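You operate a simulated robot arm through the tools that you are given. There is no shell and no other tool. Be economical: measure what you need, move in short steps, check, and stop when the job is done.

You are at the controls of a simulated robot arm. One attempt, no reset.

Task
Plug machines 1 and 3 into their sockets and switch their feeders on.
Fine: the numbers on plug and socket match; leave the other plug in its cup.

Only the result counts: the job must be done as asked and must still hold three seconds after the hand-in. Knocking over, shifting, dropping, spilling or breaking anything else fails it.

Robot
A 7-joint arm with a two-finger gripper, on a carriage that runs on a rail from [-663, 2] to [1717, -4] (x, y) and turns from -1.536 to 4.259 rad about z. Base frame: it is fixed where the carriage stands at the start and does not move with it; the origin is on the floor, on the carriage's upright axis, x ahead of it, y to its left, z up; the surface under the hand at the start is at about z = 880. Units: mm, rad, N and s.
Its first joint turns from -2.601 to 2.601 rad. Places, roughly: feeder switch one [400, 800, 1100]; feeder switch three [600, 800, 1100]; feeder switch two [500, 800, 1100]; lamp test button [300, 800, 1200]; light switch [300, 800, 1100]; main lever [800, 800, 1100]; meter dial [300, 800, 1300]; socket one [800, 700, 900]; socket three [800, 500, 900]; zero button one [400, 800, 1200]; zero button three [600, 800, 1200]; zero button two [500, 800, 1200]. Payload 2.45 kg.
Tool frame: the origin (TCP) lies between the finger pads and is the grasp point; the fingertips stand 26 mm ahead of it; z points along the fingers, y is the line along which they close. Largest opening 96 mm; the body of the gripper starts 69 mm behind the TCP.
Orientation is that of the tool frame in the base frame, as a unit quaternion [w, x, y, z]. With the fingers straight down and closing along the base's y, the tool's x points along the base's -x, its y along +y and its z along -z.

Tools
- The arm moves only by the tool move_arm. Its argument "moves" is text: rows parted by semicolons, each of 7 numbers parted by spaces: the shift along the tool's x, y, z in units of 300 mm (1.0 is 300 mm), then the turn, a rotation vector about the tool's x, y, z in units of 45 degrees (1.0 is 45 degrees), then the closure, from 0 (fully open) to 1 (shut). In form: x y z wx wy wz claw; .... A call has 1 to 10 rows; each row is the pose to reach, as a shift and turn from the pose commanded when the call began, along the tool's axes at that moment. A call with a number of a shift or a turn outside -1 to 1 is refused whole. A row lasts 0.2 s, in which the tool goes at most 50 mm and 0.15 rad; a call with a longer step from one row to the next is refused whole, and so is a gripper value outside its range. A pose out of reach is approached as far as the arm can. The call stops where the force on the tool passes 40 N (or 10 N more than at its start, if that is more) or the arm is blocked; 0.2 s more then pass. The fingers move at their own pace and stop on an object; they squeeze with about 41 N. The grip force told is the motor's: it shows also when the fingers shut on nothing. Time passes only in rows, and 0.2 s behind the last, so rows that repeat a pose let the fingers close. The reply holds the time, the measured pose of the TCP, the force on the tool along the base axes, the opening and the grip force, in the units named above and with some noise, with the torque about the TCP (base axes, N m) and any sound that the robot's microphone picked up.
- Cameras (640 x 400 px; columns grow to the right, rows downward): "scene" is now at [18.8, 217.6, 1646.9]; the picture's right is [0.58, -0.82, 0.00], its down [-0.59, -0.42, -0.69] and it looks along [0.57, 0.40, -0.72] (base axes); focal length 296 px, centre (320, 200). "wrist" rides on the gripper at [82, 3, -98] in the tool frame; the picture's right is [-0.04, 1.00, 0.00], its down [-0.73, -0.03, -0.68] and it looks along [-0.68, -0.03, 0.73] (tool axes); focal length 256 px, centre (320, 200). There is no depth. A picture from a camera that has moved, and an enlarged one, comes with that camera's place and axes in the base frame and with its lens.
- snapshot(camera): a new picture of that camera. It takes no simulated time.
- slide_trunk(by): slides the trunk up (or, below 0, down) by that many mm; the arm and the scene camera ride with it, the base frame stays. It gives what a move gives, with no picture.
- drive_base(legs): drives the robot by 1 to 6 legs, each [ahead, left, turn to the left] in mm, mm and rad, along the robot's own axes; the way and the turn of a leg run together, so that a leg with both is an arc; at most 1500 mm and 3.142 rad a leg. The arm and the cameras ride along, it lands a little off, and it stops where it bumps. It keeps to its track: a leg is cut to what the track allows. It gives what a move gives.
- head_to(pan, tilt): turns the head with the scene camera to pan (to the left, within 2.705 rad either way) and tilt (down, from -0.506 to 1.204), counted from straight ahead of the robot. It gives what a move gives.
- zoom(camera, box): a new picture of the part [left, top, right, bottom] of that camera's present view, enlarged. It takes no simulated time.
- finish_job(): hands the job in; it is judged then, once.

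Go step by step. Nothing tells you exact positions but the pictures and the camera data: compare them with the known pose of the tool, close in by small moves and look again before you grip or let go. The budget is 120 turns and 90 pictures, counting those below and the enlarged ones. Unless the task says otherwise, let go and move clear before handing in, and close with one line.

The tools are called after "Request:" as a command line: name --argument value ..., lists and objects as JSON in quotes. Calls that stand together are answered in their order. move_arm: Moves the arm, as the interface text tells. Its arguments: {"type":"object","properties":{"moves":{"type":"string"}},"required":["moves"]} The other tools are called the same way: slide_trunk (by) slides the trunk up or down; drive_base (legs) drives the base; head_to (pan, tilt) turns the head that bears the scene camera; snapshot (camera) takes a picture; zoom (camera, box) takes an enlarged picture of a part of a camera's view; finish_job () hands the job in.

At the start:

```text
time: 0.0
position: [301.8, 699.2, 1223.0]
ee_rot: [0.0, -0.001, 1.0, 0.0]
ft_force: [-0.2, 0.1, 0.1]
moment: [0.04, -0.04, 0.02]
width: 96.0
gripper_force: 0.0
trunk travel left (down, up): [-650.0, 60.0]
robot x, y, heading: [3.3, -0.2, -0.001]
head pan, tilt: [0.616, 0.805]
```

scene: 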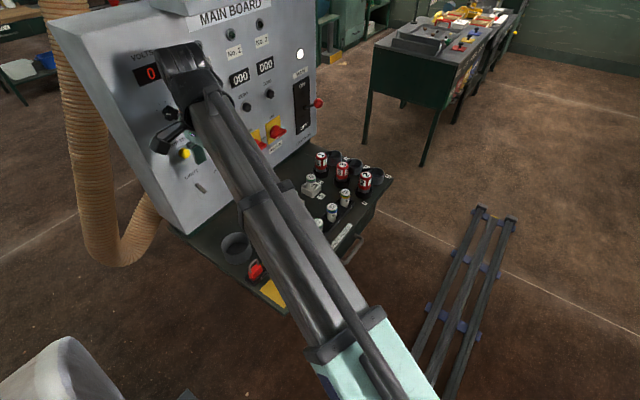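
wrist: 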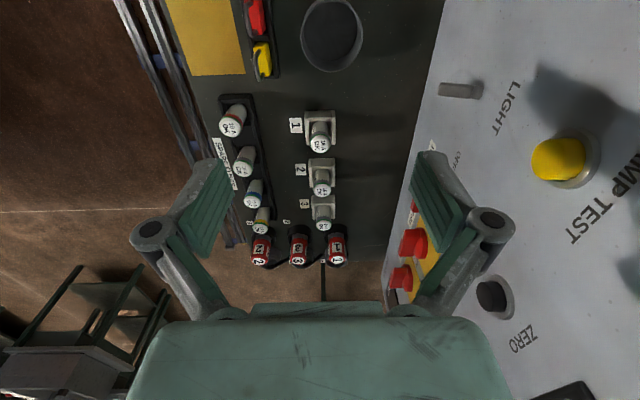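

I see a panel with switches on the left and a bench holding plugs in cups (red, numbered) and sockets. I'll look closer before moving.

Request:
zoom --camera "wrist" --box '[200, 80, 400, 280]'

Request:
zoom --camera "scene" --box '[220, 120, 420, 260]'

Request:
zoom --camera "scene" --box '[120, 0, 340, 200]'

```text
2.00 times, centred on (300, 180) of wrist
camera zoom: at [220.1, 702.2, 1322.2], right [0.04, 1.0, 0.0], down [0.73, -0.03, 0.68], along [0.68, -0.03, -0.73], focal length 512 px, centre (360, 240)
```

zoom: 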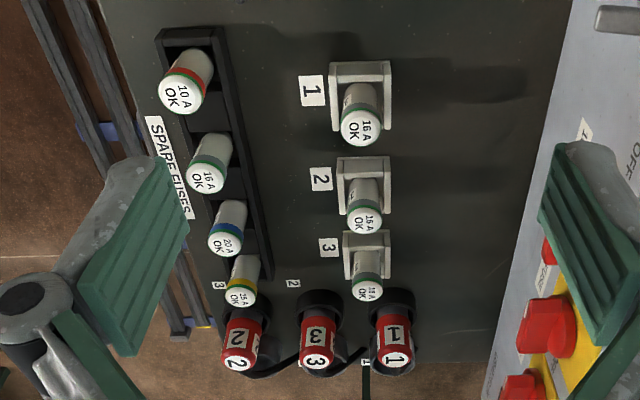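

```text
2.86 times, centred on (320, 190) of scene
camera zoom: at [18.8, 217.6, 1646.9], right [0.58, -0.82, 0.0], down [-0.59, -0.42, -0.69], along [0.57, 0.4, -0.72], focal length 847 px, centre (320, 229)
```

zoom: 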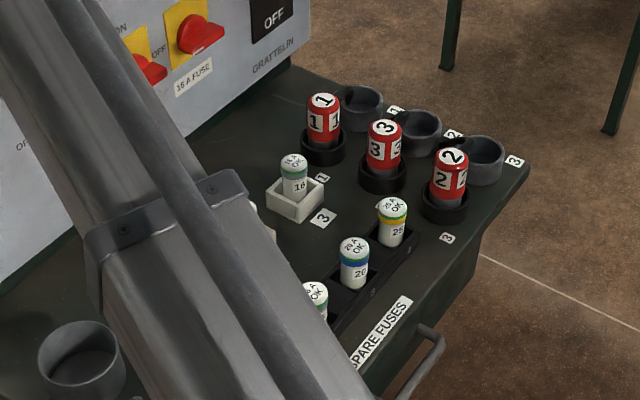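

```text
2.00 times, centred on (230, 100) of scene
camera zoom: at [18.8, 217.6, 1646.9], right [0.58, -0.82, 0.0], down [-0.59, -0.42, -0.69], along [0.57, 0.4, -0.72], focal length 593 px, centre (500, 400)
```

zoom: 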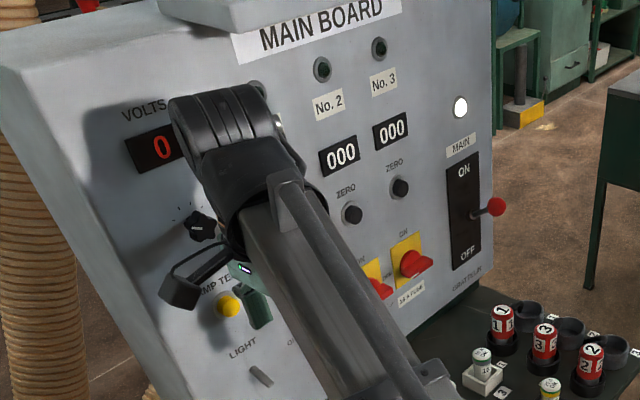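

The arm hides part of the panel, so I pull it back and to the right over free space.

Request:
move_arm --moves "-0.075 -0.125 0 0 0 0 0; -0.15 -0.25 0 0 0 0 0; -0.225 -0.375 0 0 0 0 0; -0.3 -0.5 0 0 0 0 0; -0.375 -0.625 0 0 0 0 0; -0.45 -0.75 0 0 0 0 0; -0.525 -0.875 0 0 0 0 0; -0.6 -1 0 0 0 0 0"

Request:
head_to --pan 0.95 --tilt 0.6

Request:
snapshot --camera "scene"

Request:
snapshot --camera "wrist"

```text
time: 1.8
position: [488.0, 400.0, 1212.9]
ee_rot: [0.003, -0.001, 1.0, 0.002]
ft_force: [-0.1, 0.5, 0.4]
moment: [-0.01, -0.02, -0.03]
width: 95.8
gripper_force: 0.0
out of reach, approached as far as the arm can: row 7, 8
trunk travel left (down, up): [-650.0, 60.0]
robot x, y, heading: [0.2, 3.1, -0.001]
head pan, tilt: [0.616, 0.805]
```

```text
time: 2.6
position: [487.0, 401.7, 1213.0]
ee_rot: [0.004, 0.0, 1.0, 0.003]
ft_force: [0.3, 1.0, -0.3]
moment: [-0.01, -0.01, 0.01]
width: 96.2
gripper_force: 0.1
trunk travel left (down, up): [-650.0, 60.0]
robot x, y, heading: [-1.7, 2.9, -0.006]
head pan, tilt: [0.949, 0.6]
```

```text
84 pictures are left
camera scene: at [4.7, 242.9, 1664.2], right [0.81, -0.58, 0.0], down [-0.33, -0.46, -0.82], along [0.48, 0.67, -0.57], focal length 296 px, centre (320, 200)
```

scene: 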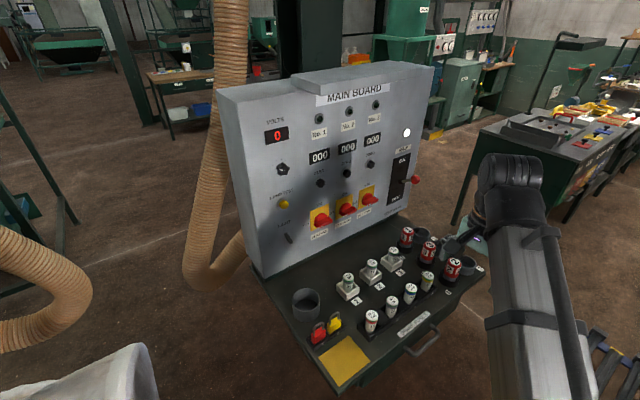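

```text
83 pictures are left
camera wrist: at [404.0, 404.2, 1311.0], right [0.04, 1.0, 0.01], down [0.73, -0.03, 0.68], along [0.68, -0.02, -0.73], focal length 256 px, centre (320, 200)
```

wrist: 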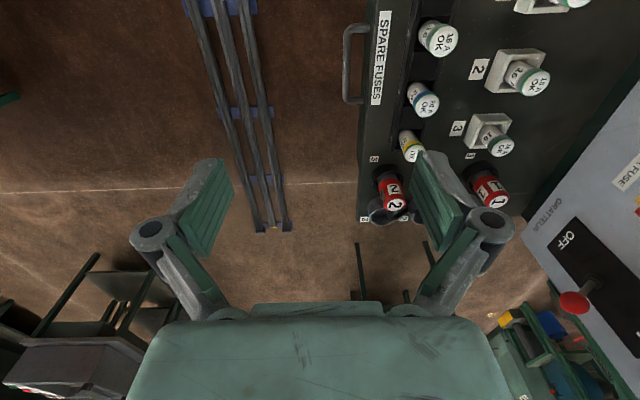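

Request:
zoom --camera "scene" --box '[250, 90, 440, 250]'

Request:
zoom --camera "scene" --box '[330, 210, 490, 340]'

Request:
zoom --camera "scene" --box '[270, 190, 430, 320]'

```text
2.50 times, centred on (345, 170) of scene
camera zoom: at [4.7, 242.9, 1664.2], right [0.81, -0.58, 0.0], down [-0.33, -0.46, -0.82], along [0.48, 0.67, -0.57], focal length 741 px, centre (258, 275)
```

zoom: 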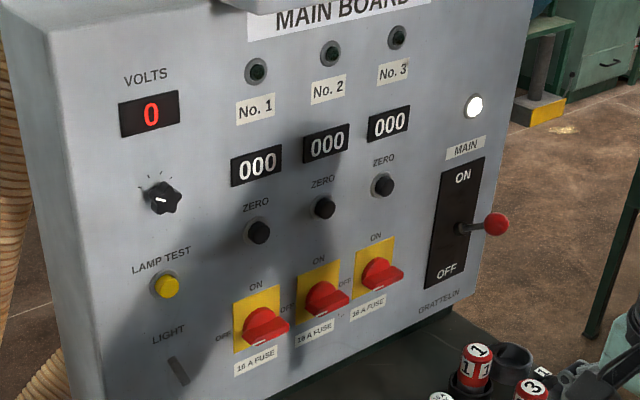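

```text
3.08 times, centred on (410, 275) of scene
camera zoom: at [4.7, 242.9, 1664.2], right [0.81, -0.58, 0.0], down [-0.33, -0.46, -0.82], along [0.48, 0.67, -0.57], focal length 912 px, centre (43, -31)
```

zoom: 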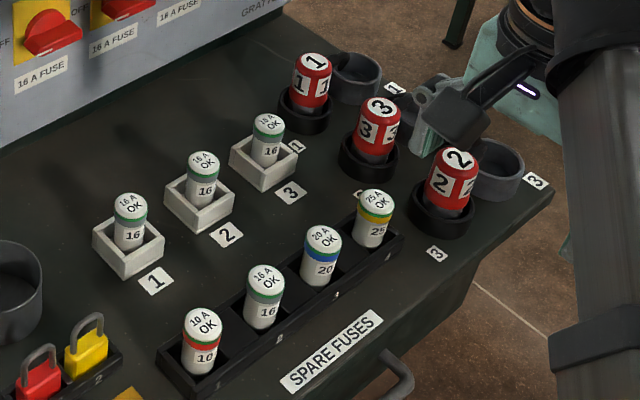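

```text
3.08 times, centred on (350, 255) of scene
camera zoom: at [4.7, 242.9, 1664.2], right [0.81, -0.58, 0.0], down [-0.33, -0.46, -0.82], along [0.48, 0.67, -0.57], focal length 912 px, centre (228, 31)
```

zoom: 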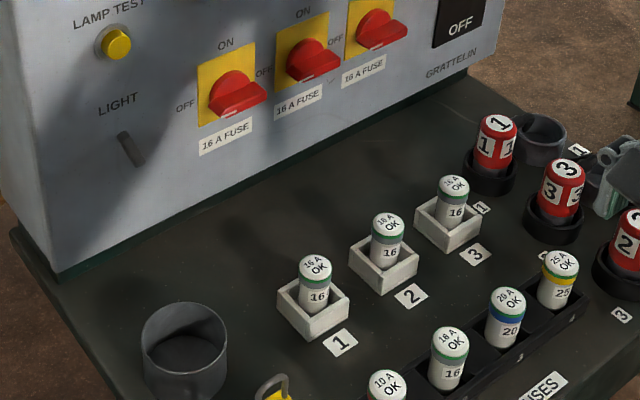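

Sockets are the grey rings at x≈832 and the plugs sit in black cups at x≈725 (order 1, 3, 2). I'll drive the carriage 450 mm ahead for reach, then look again.

Request:
drive_base --legs '[[450, 0, 0]]'

Request:
head_to --pan 1.2 --tilt 0.75

Request:
snapshot --camera "scene"

```text
time: 5.3
position: [934.0, 401.5, 1213.4]
ee_rot: [0.004, -0.002, 1.0, 0.003]
ft_force: [0.7, -0.4, -0.3]
moment: [0.0, 0.0, 0.0]
width: 96.1
gripper_force: 0.1
trunk travel left (down, up): [-650.0, 60.0]
robot x, y, heading: [447.9, -1.3, 0.002]
head pan, tilt: [0.949, 0.6]
```

```text
time: 6.1
position: [933.7, 402.2, 1211.7]
ee_rot: [0.004, -0.002, 1.0, 0.003]
ft_force: [0.8, -0.2, 0.1]
moment: [0.0, 0.01, -0.01]
width: 96.0
gripper_force: 0.0
trunk travel left (down, up): [-650.0, 60.0]
robot x, y, heading: [449.2, -1.9, 0.003]
head pan, tilt: [1.201, 0.75]
```

```text
79 pictures are left
camera scene: at [430.7, 247.2, 1651.4], right [0.93, -0.36, 0.0], down [-0.24, -0.64, -0.73], along [0.26, 0.68, -0.68], focal length 296 px, centre (320, 200)
```

scene: 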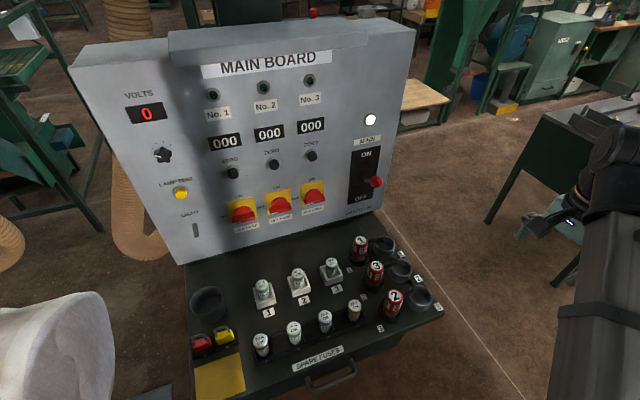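

Request:
zoom --camera "scene" --box '[320, 220, 448, 348]'

Request:
zoom --camera "scene" --box '[200, 110, 400, 240]'

```text
3.12 times, centred on (384, 284) of scene
camera zoom: at [430.7, 247.2, 1651.4], right [0.93, -0.36, 0.0], down [-0.24, -0.64, -0.73], along [0.26, 0.68, -0.68], focal length 926 px, centre (120, -62)
```

zoom: 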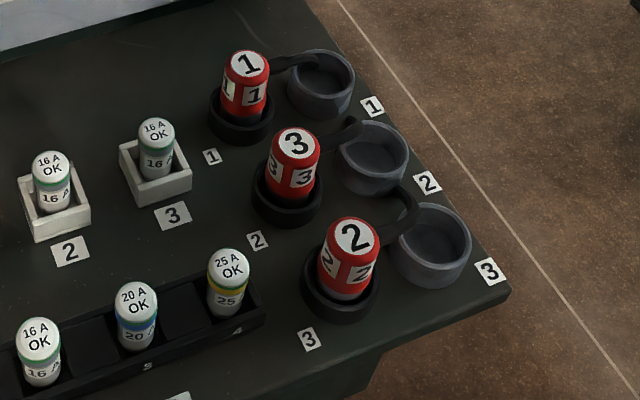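

```text
3.08 times, centred on (300, 175) of scene
camera zoom: at [430.7, 247.2, 1651.4], right [0.93, -0.36, 0.0], down [-0.24, -0.64, -0.73], along [0.26, 0.68, -0.68], focal length 912 px, centre (382, 277)
```

zoom: 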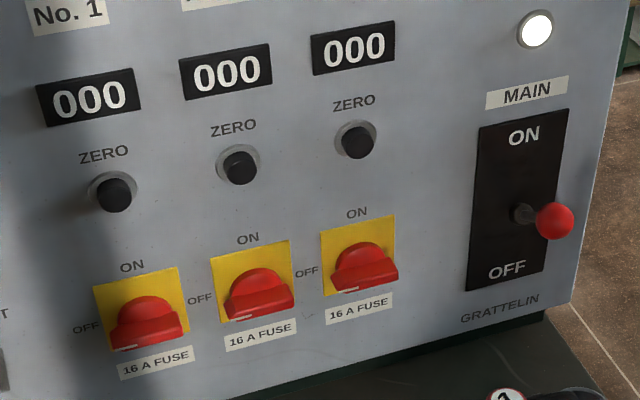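

Main is ON (lever up, lamp lit) and the feeder knobs point left to OFF. Plug 1's top is around (747, 729, 959); I'll move the hand over the cups to get a wrist view of plugs and sockets.

Request:
move_arm --moves "0.111 0.081 0.041 0 0 0 0; 0.222 0.163 0.082 0 0 0 0; 0.333 0.244 0.122 0 0 0 0; 0.444 0.326 0.163 0 0 0 0; 0.555 0.407 0.204 0 0 0 0; 0.667 0.489 0.245 0 0 0 0; 0.778 0.57 0.286 0 0 0 0; 0.889 0.652 0.326 0 0 0 0; 1 0.733 0.367 0 0 0 0; 1 0.733 0.367 0 0 0 0"

Request:
snapshot --camera "wrist"

Request:
snapshot --camera "scene"

```text
time: 8.3
position: [632.3, 623.7, 1101.6]
ee_rot: [0.004, -0.003, 1.0, 0.003]
ft_force: [0.5, -0.1, -0.2]
moment: [0.01, -0.02, 0.0]
width: 95.9
gripper_force: 0.0
trunk travel left (down, up): [-650.0, 60.0]
robot x, y, heading: [452.7, -0.4, 0.009]
head pan, tilt: [1.201, 0.75]
```

```text
76 pictures are left
camera wrist: at [549.5, 627.2, 1200.2], right [0.03, 1.0, 0.01], down [0.73, -0.03, 0.68], along [0.68, -0.02, -0.73], focal length 256 px, centre (320, 200)
```

wrist: 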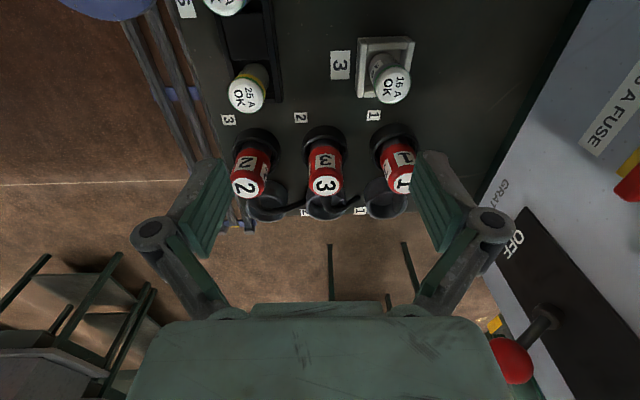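

```text
75 pictures are left
camera scene: at [430.5, 247.5, 1651.3], right [0.93, -0.36, 0.0], down [-0.24, -0.64, -0.73], along [0.26, 0.68, -0.68], focal length 296 px, centre (320, 200)
```

scene: 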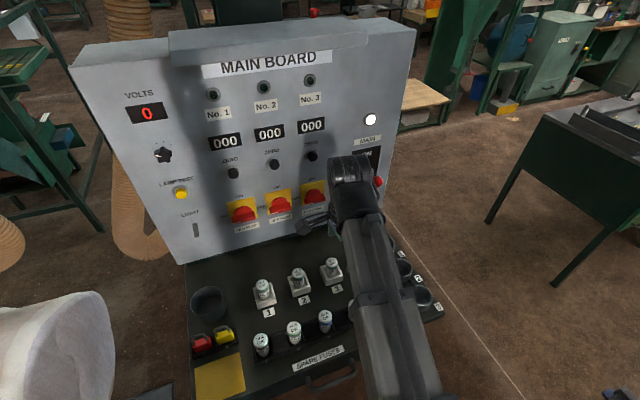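

The main lever knob is at about (800, 780, 1135), near where the hand would be over socket 1, so I have to mind it. I zoom on plugs and cables.

Request:
zoom --camera "wrist" --box '[210, 100, 430, 240]'

```text
2.86 times, centred on (320, 170) of wrist
camera zoom: at [549.5, 627.2, 1200.2], right [0.03, 1.0, 0.01], down [0.73, -0.03, 0.68], along [0.68, -0.02, -0.73], focal length 731 px, centre (320, 286)
```

zoom: 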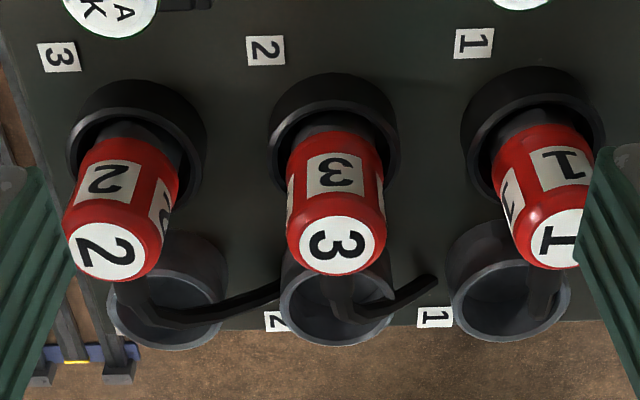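

I'll grip plug 1 with fingers closing along y (cable stub sits on the +x side), with the hand leaning toward +x by 20° to keep clear of the lever. First a hover above plug 1.

Request:
move_arm --moves "-0.07 0.063 0.02 0 0.09 0 0.1; -0.14 0.126 0.04 0 0.18 0 0.2; -0.21 0.188 0.06 0 0.27 0 0.27; -0.285 0.25 0.08 0 0.36 0 0.27; -0.357 0.313 0.1 0 0.444 0 0.27; -0.357 0.313 0.12 0 0.444 0 0.27"

Request:
snapshot --camera "wrist"

Request:
snapshot --camera "scene"

```text
time: 9.7
position: [739.9, 716.8, 1066.8]
ee_rot: [-0.171, -0.004, 0.985, 0.002]
ft_force: [0.4, 0.9, -0.4]
moment: [-0.03, -0.01, -0.01]
width: 70.3
gripper_force: 0.1
trunk travel left (down, up): [-650.0, 60.0]
robot x, y, heading: [449.1, 2.1, 0.008]
head pan, tilt: [1.201, 0.75]
```

```text
73 pictures are left
camera wrist: at [695.0, 719.5, 1187.7], right [0.03, 1.0, -0.01], down [0.92, -0.03, 0.39], along [0.39, -0.02, -0.92], focal length 256 px, centre (320, 200)
```

wrist: 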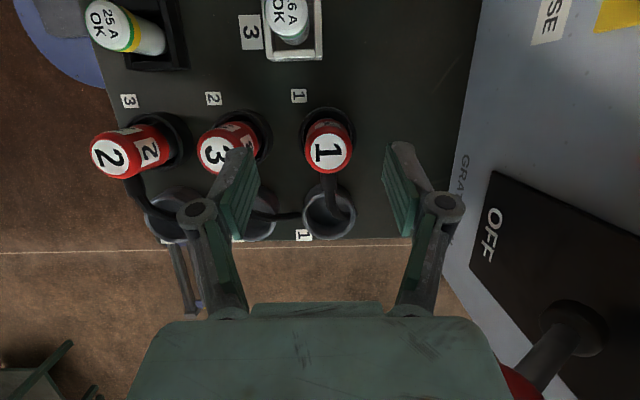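

```text
72 pictures are left
camera scene: at [430.8, 247.4, 1651.3], right [0.93, -0.36, 0.0], down [-0.24, -0.64, -0.73], along [0.26, 0.68, -0.68], focal length 296 px, centre (320, 200)
```

scene: 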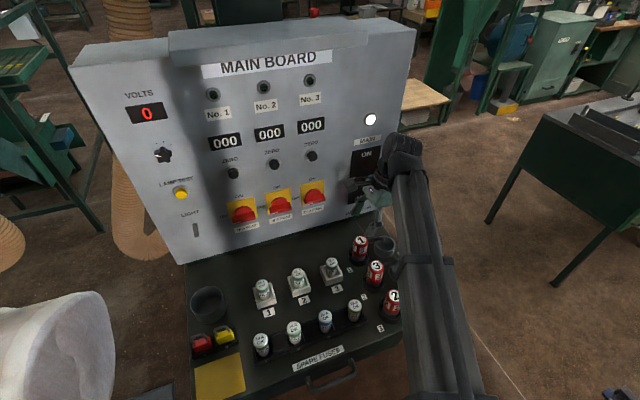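

At 20° lean the hand would meet the knob while picking up plug 1; a 5° lean balances clearance at both places. I also correct y by +5 mm and descend partway.

Request:
move_arm --moves "-0.02 0.006 0.05 0 -0.115 0 0.27; -0.04 0.012 0.1 0 -0.225 0 0.27; -0.06 0.017 0.156 0 -0.333 0 0.27; -0.06 0.017 0.156 0 -0.333 0 0.27"

Request:
snapshot --camera "wrist"

Request:
zoom --camera "scene" --box '[300, 130, 460, 290]'

```text
time: 10.7
position: [740.5, 722.1, 1016.3]
ee_rot: [-0.04, -0.002, 0.999, 0.003]
ft_force: [0.0, 0.4, -0.5]
moment: [0.03, 0.04, 0.0]
width: 70.4
gripper_force: 0.1
trunk travel left (down, up): [-650.0, 60.0]
robot x, y, heading: [451.4, 0.7, 0.005]
head pan, tilt: [1.201, 0.75]
```

```text
71 pictures are left
camera wrist: at [666.6, 724.4, 1121.7], right [0.03, 1.0, 0.0], down [0.79, -0.03, 0.62], along [0.62, -0.02, -0.79], focal length 256 px, centre (320, 200)
```

wrist: 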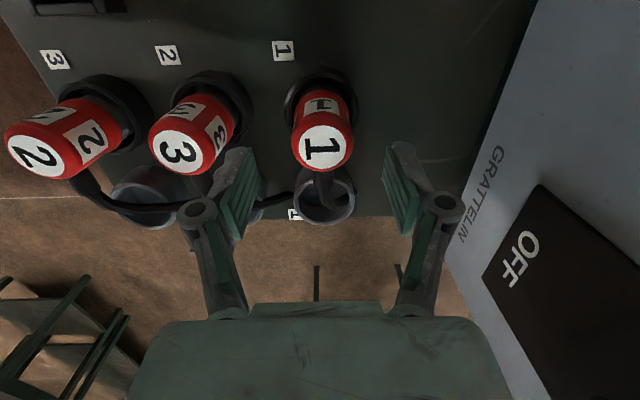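

```text
2.50 times, centred on (380, 210) of scene
camera zoom: at [430.6, 247.4, 1651.3], right [0.93, -0.36, 0.0], down [-0.24, -0.64, -0.73], along [0.26, 0.68, -0.68], focal length 741 px, centre (170, 175)
```

zoom: 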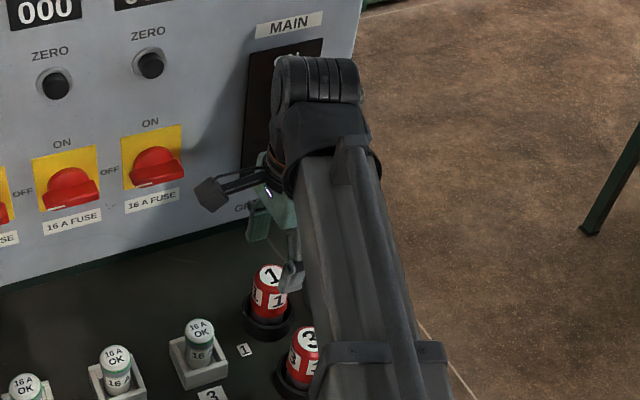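

Plug 1 is centred between the fingers. Descending to z≈952.

Request:
move_arm --moves "-0.005 0.005 0.07 0 0 0 0.27; -0.011 0.005 0.14 0 0 0 0.27; -0.017 0.005 0.213 0 0 0 0.27; -0.017 0.005 0.213 0 0 0 0.27"

Request:
snapshot --camera "wrist"

Request:
zoom --camera "scene" --box '[300, 130, 460, 290]'

```text
time: 11.7
position: [741.1, 724.1, 953.8]
ee_rot: [-0.04, -0.003, 0.999, 0.004]
ft_force: [0.4, -0.4, -0.2]
moment: [0.01, -0.02, 0.02]
width: 69.9
gripper_force: 0.2
trunk travel left (down, up): [-650.0, 60.0]
robot x, y, heading: [448.4, -3.6, 0.005]
head pan, tilt: [1.201, 0.75]
```

```text
69 pictures are left
camera wrist: at [667.4, 726.3, 1058.3], right [0.03, 1.0, 0.0], down [0.79, -0.03, 0.62], along [0.62, -0.02, -0.79], focal length 256 px, centre (320, 200)
```

wrist: 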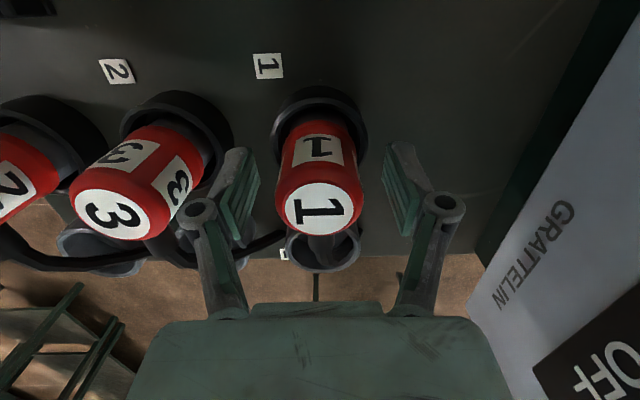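

```text
2.50 times, centred on (380, 210) of scene
camera zoom: at [430.7, 247.4, 1651.3], right [0.93, -0.36, 0.0], down [-0.24, -0.64, -0.73], along [0.26, 0.68, -0.68], focal length 741 px, centre (170, 175)
```

zoom: 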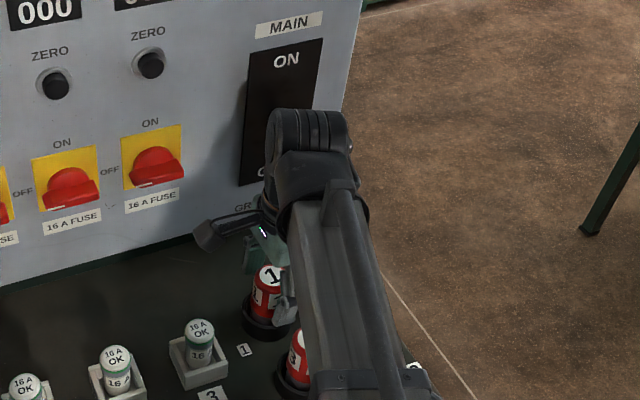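

Centred; closing on plug 1.

Request:
move_arm --moves "0 0 0 0 0 0 0.6; 0 0 0 0 0 0 0.8; 0 0 0 0 0 0 0.9; 0 0 0 0 0 0 0.9"

```text
time: 12.7
position: [741.9, 723.2, 953.1]
ee_rot: [-0.04, -0.003, 0.999, 0.003]
ft_force: [0.5, 0.4, 2.7]
moment: [-0.01, -0.02, 0.0]
width: 39.2
gripper_force: 41.3
trunk travel left (down, up): [-650.0, 60.0]
robot x, y, heading: [451.5, -0.6, 0.004]
head pan, tilt: [1.201, 0.75]
```

Gripped (39 mm). Lifting straight up.

Request:
move_arm --moves "0.006 0 -0.07 0 0 0 0.9; 0.012 0 -0.145 0 0 0 0.9; 0.018 0 -0.22 0 0 0 0.9; 0.023 0 -0.289 0 0 0 0.9; 0.023 0 -0.289 0 0 0 0.9"

Request:
snapshot --camera "wrist"

Request:
snapshot --camera "scene"

```text
time: 13.9
position: [741.1, 722.6, 1040.0]
ee_rot: [-0.039, -0.003, 0.999, 0.002]
ft_force: [0.8, -0.1, -1.5]
moment: [0.0, 0.01, 0.0]
width: 39.1
gripper_force: 40.8
trunk travel left (down, up): [-650.0, 60.0]
robot x, y, heading: [450.0, 1.2, 0.004]
head pan, tilt: [1.201, 0.75]
```

```text
67 pictures are left
camera wrist: at [666.9, 725.8, 1145.3], right [0.03, 1.0, 0.0], down [0.79, -0.03, 0.62], along [0.62, -0.02, -0.79], focal length 256 px, centre (320, 200)
```

wrist: 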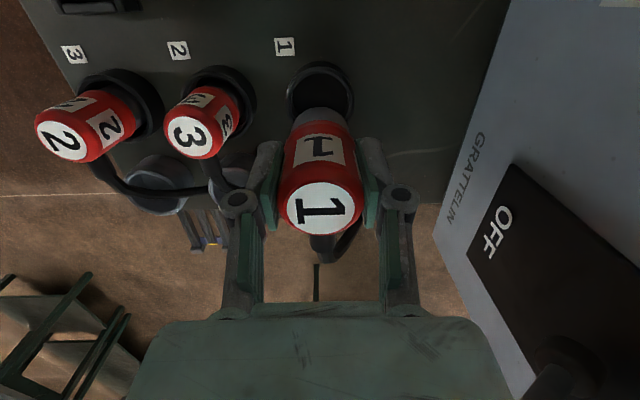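

```text
66 pictures are left
camera scene: at [430.7, 247.3, 1651.3], right [0.93, -0.36, 0.0], down [-0.24, -0.64, -0.73], along [0.26, 0.68, -0.68], focal length 296 px, centre (320, 200)
```

scene: 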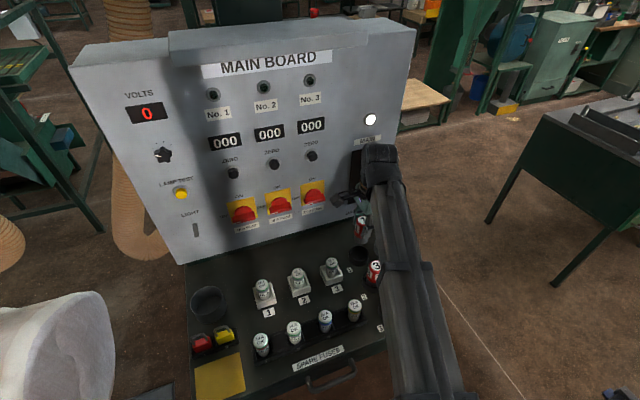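

Plug 1 is held; socket 1 centre estimated ≈ (833, 724). I'll detour toward −y to pass the lever knob, then come over the socket.

Request:
move_arm --moves "0 -0.117 0 0 0 0 0.9; -0.107 -0.117 0.008 0 0 0 0.9; -0.213 -0.117 0.016 0 0 0 0.9; -0.314 -0.117 0.025 0 0 0 0.9; -0.314 -0.06 0.025 0 0 0 0.9; -0.314 0.004 0.025 0 0 0 0.9; -0.314 0.004 0.025 0 0 0 0.9"

Request:
snapshot --camera "wrist"

Request:
zoom --camera "scene" --box '[330, 160, 450, 280]'

```text
time: 15.5
position: [835.8, 725.1, 1024.6]
ee_rot: [-0.04, -0.003, 0.999, 0.003]
ft_force: [0.1, 0.2, -1.7]
moment: [0.02, 0.01, -0.01]
width: 39.2
gripper_force: 41.0
trunk travel left (down, up): [-650.0, 60.0]
robot x, y, heading: [450.4, -1.9, 0.003]
head pan, tilt: [1.201, 0.75]
```

```text
65 pictures are left
camera wrist: at [761.8, 728.2, 1129.7], right [0.03, 1.0, 0.0], down [0.79, -0.03, 0.62], along [0.62, -0.02, -0.79], focal length 256 px, centre (320, 200)
```

wrist: 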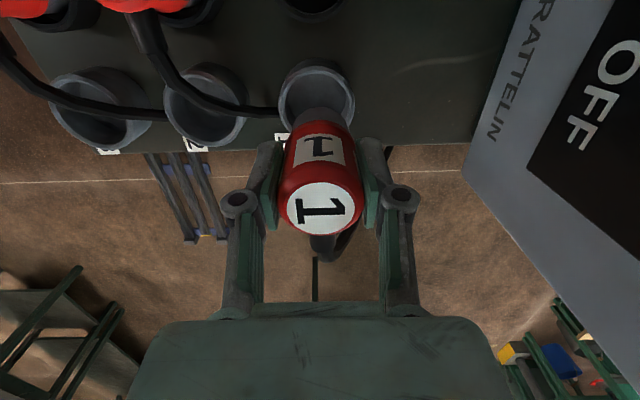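

```text
3.33 times, centred on (390, 220) of scene
camera zoom: at [430.8, 247.5, 1651.3], right [0.93, -0.36, 0.0], down [-0.24, -0.64, -0.73], along [0.26, 0.68, -0.68], focal length 988 px, centre (87, 133)
```

zoom: 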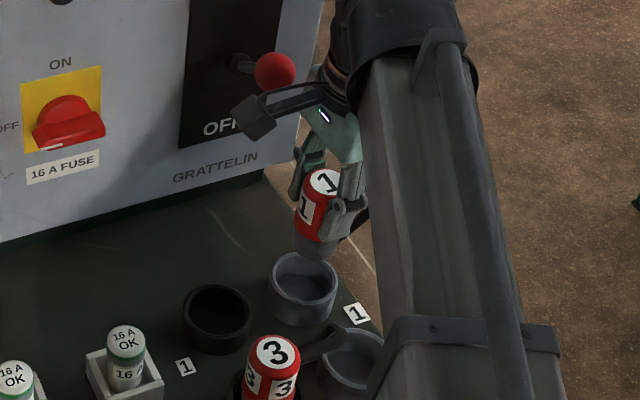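

Plug 1 hangs just above socket 1; small correction (−2, −2.5 mm) and a partial descent, then a check.

Request:
move_arm --moves "0.004 -0.008 0.03 0 0 0 0.9; 0 -0.008 0.08 0 0 0 0.9; -0.003 -0.008 0.13 0 0 0 0.9; -0.0067 -0.008 0.167 0 0 0 0.9; -0.0067 -0.008 0.167 0 0 0 0.9"

Request:
snapshot --camera "wrist"

Request:
zoom --camera "scene" --box '[330, 160, 450, 280]'

```text
time: 16.7
position: [831.7, 722.8, 974.9]
ee_rot: [-0.04, -0.004, 0.999, 0.002]
ft_force: [0.0, 0.1, -1.3]
moment: [0.01, -0.03, 0.01]
width: 39.0
gripper_force: 41.0
trunk travel left (down, up): [-650.0, 60.0]
robot x, y, heading: [448.1, -4.3, 0.009]
head pan, tilt: [1.201, 0.75]
```

```text
63 pictures are left
camera wrist: at [758.0, 725.1, 1079.7], right [0.03, 1.0, 0.0], down [0.79, -0.03, 0.62], along [0.62, -0.02, -0.79], focal length 256 px, centre (320, 200)
```

wrist: 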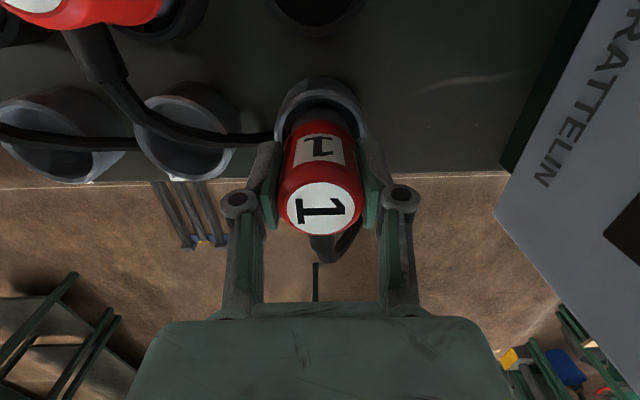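

```text
3.33 times, centred on (390, 220) of scene
camera zoom: at [430.8, 247.4, 1651.3], right [0.93, -0.36, 0.0], down [-0.24, -0.64, -0.73], along [0.26, 0.68, -0.68], focal length 988 px, centre (87, 133)
```

zoom: 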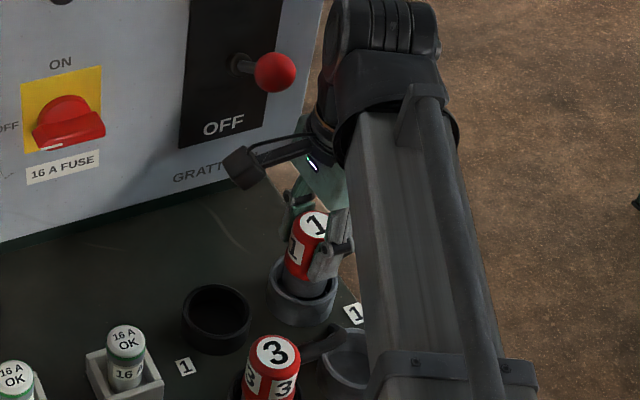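

The plug's lower end is inside the socket, centred. Continuing down slowly.

Request:
move_arm --moves "-0.0016 0 0.02 0 0 0 0.9; -0.003 0 0.04 0 0 0 0.9; -0.005 0 0.06 0 0 0 0.9; -0.0064 0 0.08 0 0 0 0.9; -0.008 0 0.1 0 0 0 0.9; -0.0096 0 0.12 0 0 0 0.9"

Request:
snapshot --camera "wrist"

Request:
zoom --camera "scene" --box '[330, 160, 450, 280]'

```text
time: 18.1
position: [832.6, 720.3, 941.2]
ee_rot: [-0.039, -0.003, 0.999, 0.004]
ft_force: [2.0, 2.8, 34.4]
moment: [-0.51, -0.3, 0.02]
width: 39.2
gripper_force: 40.7
trunk travel left (down, up): [-650.0, 60.0]
robot x, y, heading: [447.9, -4.0, 0.001]
head pan, tilt: [1.201, 0.75]
```

```text
61 pictures are left
camera wrist: at [757.7, 723.3, 1046.2], right [0.03, 1.0, 0.01], down [0.79, -0.03, 0.62], along [0.62, -0.02, -0.79], focal length 256 px, centre (320, 200)
```

wrist: 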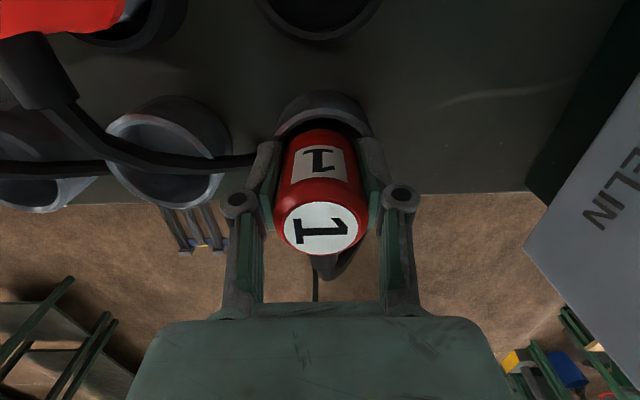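

```text
3.33 times, centred on (390, 220) of scene
camera zoom: at [429.0, 244.1, 1652.1], right [0.93, -0.36, 0.0], down [-0.24, -0.64, -0.73], along [0.26, 0.68, -0.68], focal length 988 px, centre (87, 133)
```

zoom: 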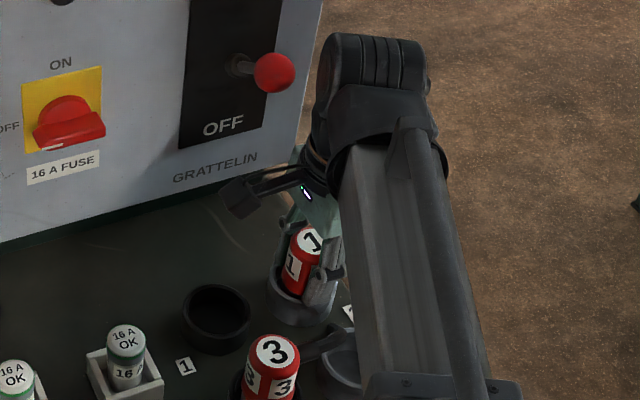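

Resistance at z≈941 and the plug slid a little upward in the grip, so it seems bottomed. I release and rise straight up to inspect.

Request:
move_arm --moves "0 0 -0.02 0 0 0 0.7; 0 0 -0.02 0 0 0 0.45; 0 0 -0.02 0 0 0 0.4; 0.006 0 -0.09 0 0 0 0.4; 0.013 0 -0.17 0 0 0 0.4; 0.02 0 -0.25 0 0 0 0.4; 0.026 0 -0.33 0 0 0 0.4; 0.026 0 -0.33 0 0 0 0.4"

Request:
snapshot --camera "wrist"

Request:
zoom --camera "scene" --box '[330, 160, 450, 280]'

```text
time: 19.9
position: [831.3, 722.2, 1037.8]
ee_rot: [-0.04, -0.003, 0.999, 0.003]
ft_force: [0.8, -0.1, -0.1]
moment: [0.02, -0.03, -0.01]
width: 57.6
gripper_force: 0.0
trunk travel left (down, up): [-650.0, 60.0]
robot x, y, heading: [449.1, -2.6, 0.005]
head pan, tilt: [1.201, 0.75]
```

```text
59 pictures are left
camera wrist: at [757.1, 724.7, 1142.4], right [0.03, 1.0, 0.0], down [0.79, -0.03, 0.62], along [0.62, -0.02, -0.79], focal length 256 px, centre (320, 200)
```

wrist: 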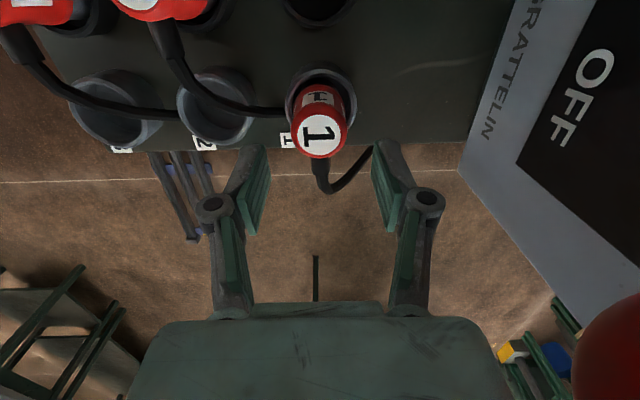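

```text
3.33 times, centred on (390, 220) of scene
camera zoom: at [430.6, 247.1, 1651.3], right [0.93, -0.36, 0.0], down [-0.24, -0.64, -0.73], along [0.26, 0.68, -0.68], focal length 988 px, centre (87, 133)
```

zoom: 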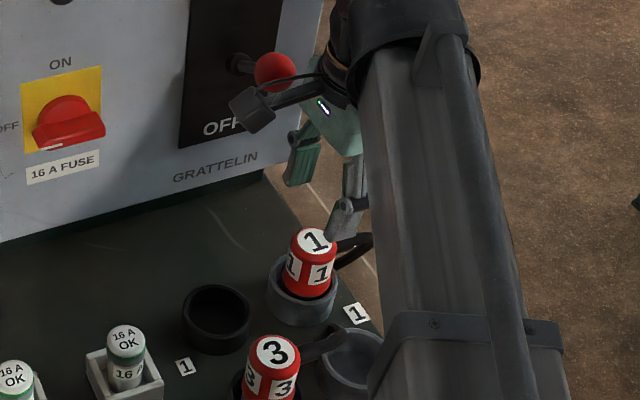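

Plug 1 stands in socket 1. Plug 2's cable lies near socket 3, so I look more closely at the cables before taking plug 3.

Request:
zoom --camera "wrist" --box '[0, 0, 400, 250]'

Request:
zoom --camera "scene" --box '[350, 210, 450, 340]'

```text
1.60 times, centred on (200, 125) of wrist
camera zoom: at [757.1, 724.7, 1142.4], right [0.03, 1.0, 0.0], down [0.79, -0.03, 0.62], along [0.62, -0.02, -0.79], focal length 410 px, centre (512, 320)
```

zoom: 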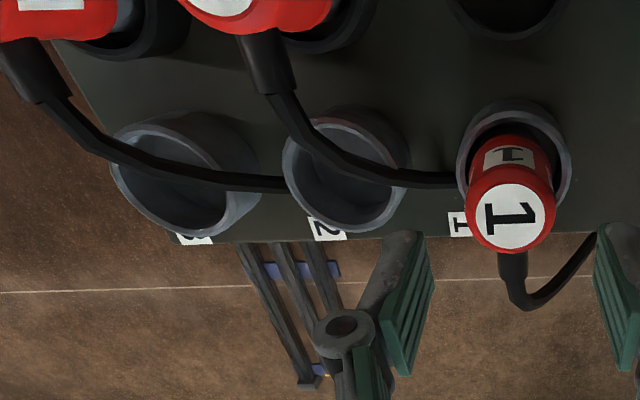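

```text
3.08 times, centred on (400, 275) of scene
camera zoom: at [430.6, 247.1, 1651.3], right [0.93, -0.36, 0.0], down [-0.24, -0.64, -0.73], along [0.26, 0.68, -0.68], focal length 912 px, centre (74, -31)
```

zoom: 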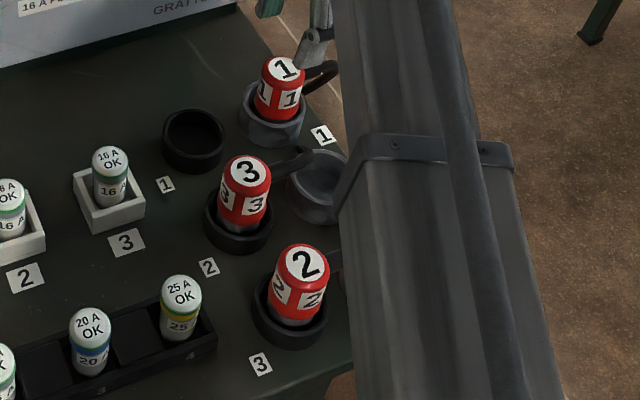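

Plug 2's cable skirts socket 3 on its (−x,+y) side, so for plug 3 I'll turn the hand 30° so the fingers stay clear of both cables. Moving back around the knob to above plug 3.

Request:
move_arm --moves "0 -0.12 -0.01 0 0 0 0.27; 0 -0.24 -0.02 0 -0.02 0.12 0.27; 0.06 -0.313 -0.03 0 -0.04 0.25 0.27; 0.15 -0.313 -0.04 0 -0.06 0.4 0.27; 0.24 -0.313 -0.048 0 -0.08 0.54 0.27; 0.312 -0.313 -0.048 0 -0.1 0.667 0.27; 0.312 -0.313 -0.048 0 -0.1 0.667 0.27"

Request:
snapshot --camera "wrist"

Request:
zoom --camera "scene" --box '[330, 130, 490, 340]'

```text
time: 21.5
position: [740.1, 627.5, 1059.9]
ee_rot: [0.0, 0.256, 0.967, -0.008]
ft_force: [0.6, -0.3, 0.3]
moment: [0.06, 0.01, -0.01]
width: 69.9
gripper_force: 0.1
trunk travel left (down, up): [-650.0, 60.0]
robot x, y, heading: [449.4, 0.3, 0.006]
head pan, tilt: [1.201, 0.75]
```

```text
55 pictures are left
camera wrist: at [671.3, 672.7, 1157.9], right [0.53, 0.85, -0.01], down [0.63, -0.38, 0.68], along [0.57, -0.37, -0.73], focal length 256 px, centre (320, 200)
```

wrist: 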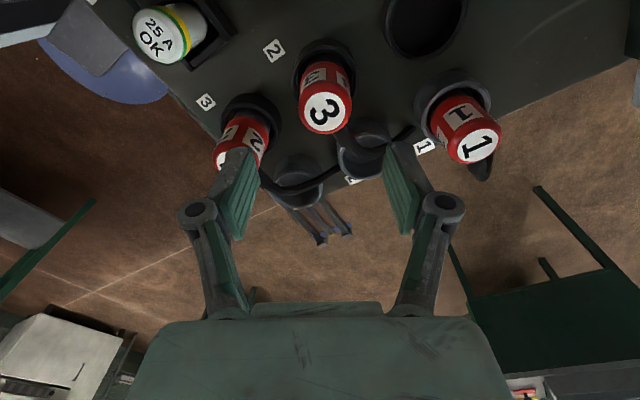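

```text
1.90 times, centred on (410, 235) of scene
camera zoom: at [430.6, 247.3, 1651.3], right [0.93, -0.36, 0.0], down [-0.24, -0.64, -0.73], along [0.26, 0.68, -0.68], focal length 564 px, centre (149, 133)
```

zoom: 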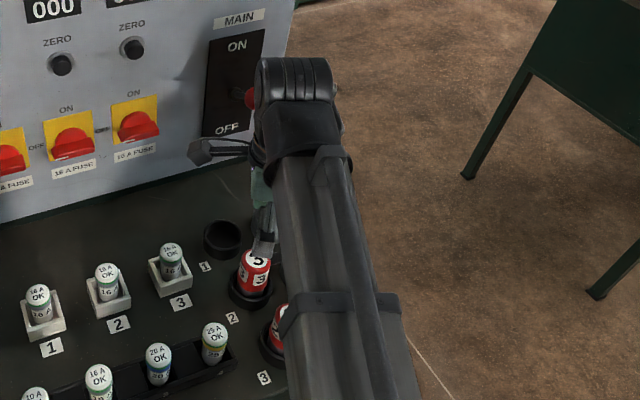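

Aligned within 3 mm of plug 3. Correct and descend to z≈954.

Request:
move_arm --moves "0.001 0.009 0.09 0 0 0 0.27; 0.001 0.009 0.18 0 0 0 0.27; 0.001 0.009 0.27 0 0 0 0.27; 0.001 0.009 0.353 0 0 0 0.27; 0.001 0.009 0.353 0 0 0 0.27"

Request:
snapshot --camera "wrist"

```text
time: 22.7
position: [742.7, 629.5, 953.1]
ee_rot: [-0.001, 0.257, 0.966, -0.007]
ft_force: [-0.2, 0.0, 0.8]
moment: [-0.03, -0.04, -0.03]
width: 69.9
gripper_force: 0.1
trunk travel left (down, up): [-650.0, 60.0]
robot x, y, heading: [450.6, 1.3, 0.009]
head pan, tilt: [1.201, 0.75]
```

```text
53 pictures are left
camera wrist: at [671.7, 673.5, 1051.9], right [0.53, 0.85, -0.01], down [0.63, -0.38, 0.68], along [0.57, -0.37, -0.73], focal length 256 px, centre (320, 200)
```

wrist: 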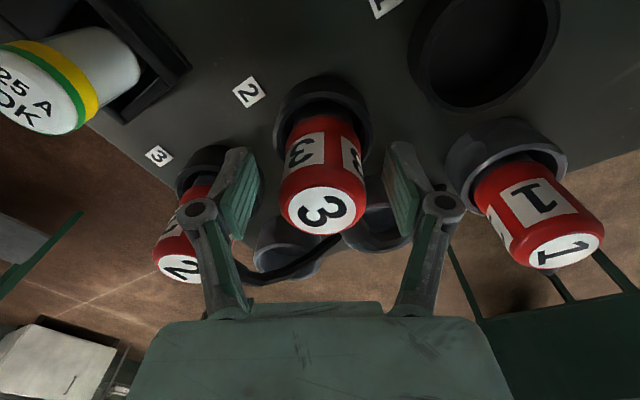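

Centred. Closing and lifting plug 3.

Request:
move_arm --moves "0 0 0 0 0 0 0.6; 0 0 0 0 0 0 0.8; 0 0 0 0 0 0 0.9; 0 0 0 0 0 0 0.9; 0 0 -0.08 0 0 0 0.9; 0 0 -0.16 0 0 0 0.9; 0 0 -0.24 0 0 0 0.9; 0 0 -0.32 0 0 0 0.9; 0 0 -0.32 0 0 0 0.9"

Request:
snapshot --camera "wrist"

```text
time: 24.7
position: [740.8, 630.2, 1050.4]
ee_rot: [-0.001, 0.256, 0.967, -0.008]
ft_force: [0.4, 0.0, 0.1]
moment: [0.0, 0.0, 0.03]
width: 9.5
gripper_force: 0.0
trunk travel left (down, up): [-650.0, 60.0]
robot x, y, heading: [449.2, -0.2, 0.004]
head pan, tilt: [1.201, 0.75]
```

```text
52 pictures are left
camera wrist: at [671.9, 675.6, 1148.5], right [0.53, 0.85, -0.02], down [0.63, -0.38, 0.68], along [0.57, -0.37, -0.73], focal length 256 px, centre (320, 200)
```

wrist: 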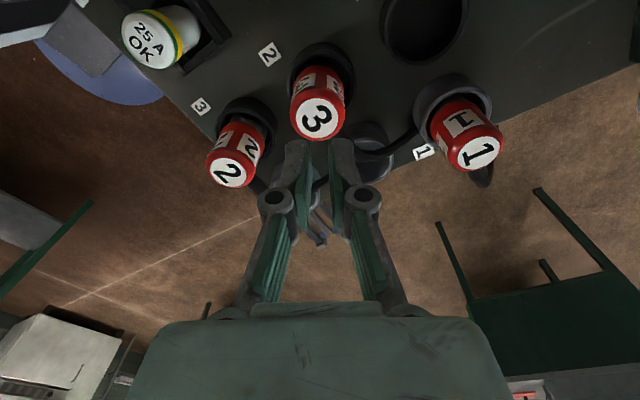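

The grip slipped: plug 3 is still upright in its cup, and the geometry suggests its axis is ~9 mm further back along tool x (≈ (733, 635)). I reopen, shift, and go slightly deeper.

Request:
move_arm --moves "0.027 0 0 0 0 0 0.27; 0.027 0 0 0 0 0 0.27; 0.027 0.001 0.09 0 0 0 0.27; 0.027 0.001 0.18 0 0 0 0.27; 0.027 0.001 0.27 0 0 0 0.27; 0.027 0.001 0.34 0 0 0 0.27; 0.027 0.001 0.34 0 0 0 0.27"

Request:
snapshot --camera "wrist"

Request:
zoom --camera "scene" --box '[330, 160, 450, 310]'

```text
time: 26.3
position: [734.4, 634.5, 944.5]
ee_rot: [-0.001, 0.256, 0.967, -0.008]
ft_force: [0.4, 0.0, 0.5]
moment: [-0.02, 0.01, 0.01]
width: 70.2
gripper_force: 0.0
trunk travel left (down, up): [-650.0, 60.0]
robot x, y, heading: [446.9, -1.6, 0.003]
head pan, tilt: [1.201, 0.75]
```

```text
51 pictures are left
camera wrist: at [665.4, 678.3, 1044.2], right [0.53, 0.85, -0.02], down [0.63, -0.38, 0.68], along [0.57, -0.37, -0.73], focal length 256 px, centre (320, 200)
```

wrist: 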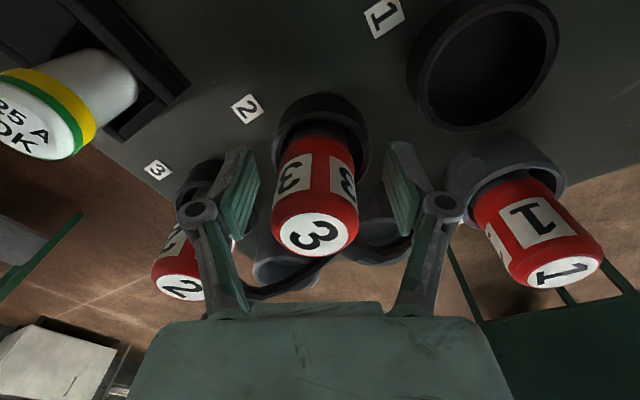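

```text
2.67 times, centred on (390, 235) of scene
camera zoom: at [430.7, 247.3, 1651.3], right [0.93, -0.36, 0.0], down [-0.24, -0.64, -0.73], along [0.26, 0.68, -0.68], focal length 790 px, centre (133, 107)
```

zoom: 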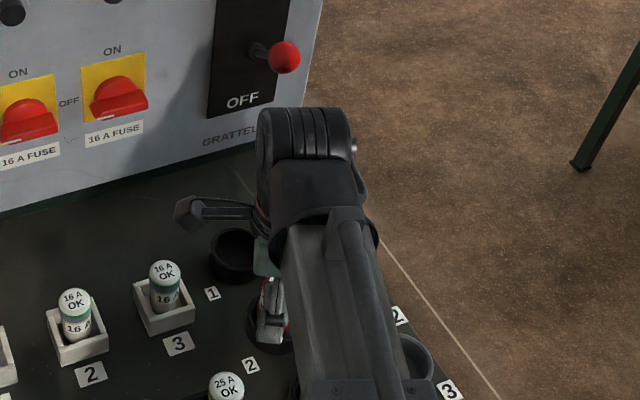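

Aligned; closing and checking the grip before lifting.

Request:
move_arm --moves "0 -0.004 0 0 0 0 0.5; 0 -0.004 0 0 0 0 0.7; 0 -0.004 0 0 0 0 0.9; 0 -0.004 0 0 0 0 0.9; 0 -0.004 0 0 0 0 0.9"

Request:
snapshot --camera "wrist"

```text
time: 27.5
position: [734.5, 631.3, 944.6]
ee_rot: [-0.002, 0.256, 0.967, -0.007]
ft_force: [-0.1, 0.3, 0.9]
moment: [0.0, -0.04, -0.01]
width: 39.2
gripper_force: 41.0
trunk travel left (down, up): [-650.0, 60.0]
robot x, y, heading: [450.3, -3.2, 0.004]
head pan, tilt: [1.201, 0.75]
```

```text
49 pictures are left
camera wrist: at [664.6, 676.7, 1044.4], right [0.53, 0.85, -0.01], down [0.63, -0.38, 0.68], along [0.57, -0.37, -0.73], focal length 256 px, centre (320, 200)
```

wrist: 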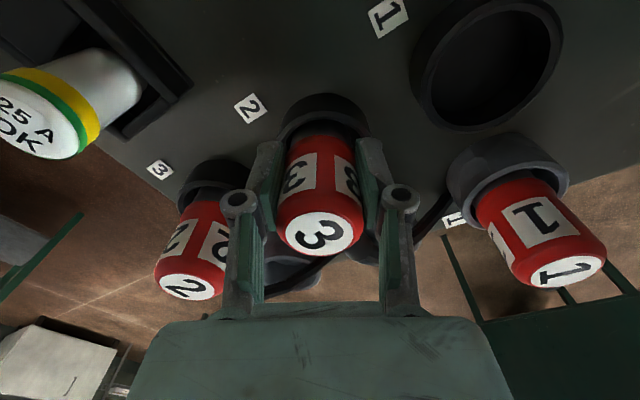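

Firm at 39 mm. Lifting gently.

Request:
move_arm --moves "0 0 -0.03 0 0 0 0.9; 0 0 -0.07 0 0 0 0.9; 0 0 -0.11 0 0 0 0.9; 0 0 -0.15 0 0 0 0.9; 0 0 -0.2 0 0 0 0.9; 0 0 -0.25 0 0 0 0.9; 0 0 -0.3 0 0 0 0.9; 0 0 -0.3 0 0 0 0.9"

Request:
snapshot --camera "wrist"

```text
time: 29.3
position: [733.9, 634.0, 1036.6]
ee_rot: [-0.001, 0.256, 0.967, -0.008]
ft_force: [-0.9, 0.9, -1.0]
moment: [0.01, -0.01, -0.02]
width: 39.1
gripper_force: 40.1
trunk travel left (down, up): [-650.0, 60.0]
robot x, y, heading: [448.1, -2.4, 0.008]
head pan, tilt: [1.201, 0.75]
```

```text
48 pictures are left
camera wrist: at [664.5, 678.7, 1136.1], right [0.53, 0.85, -0.02], down [0.63, -0.38, 0.68], along [0.57, -0.37, -0.73], focal length 256 px, centre (320, 200)
```

wrist: 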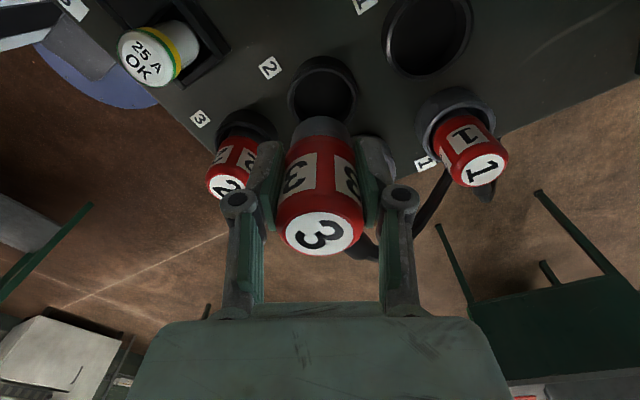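

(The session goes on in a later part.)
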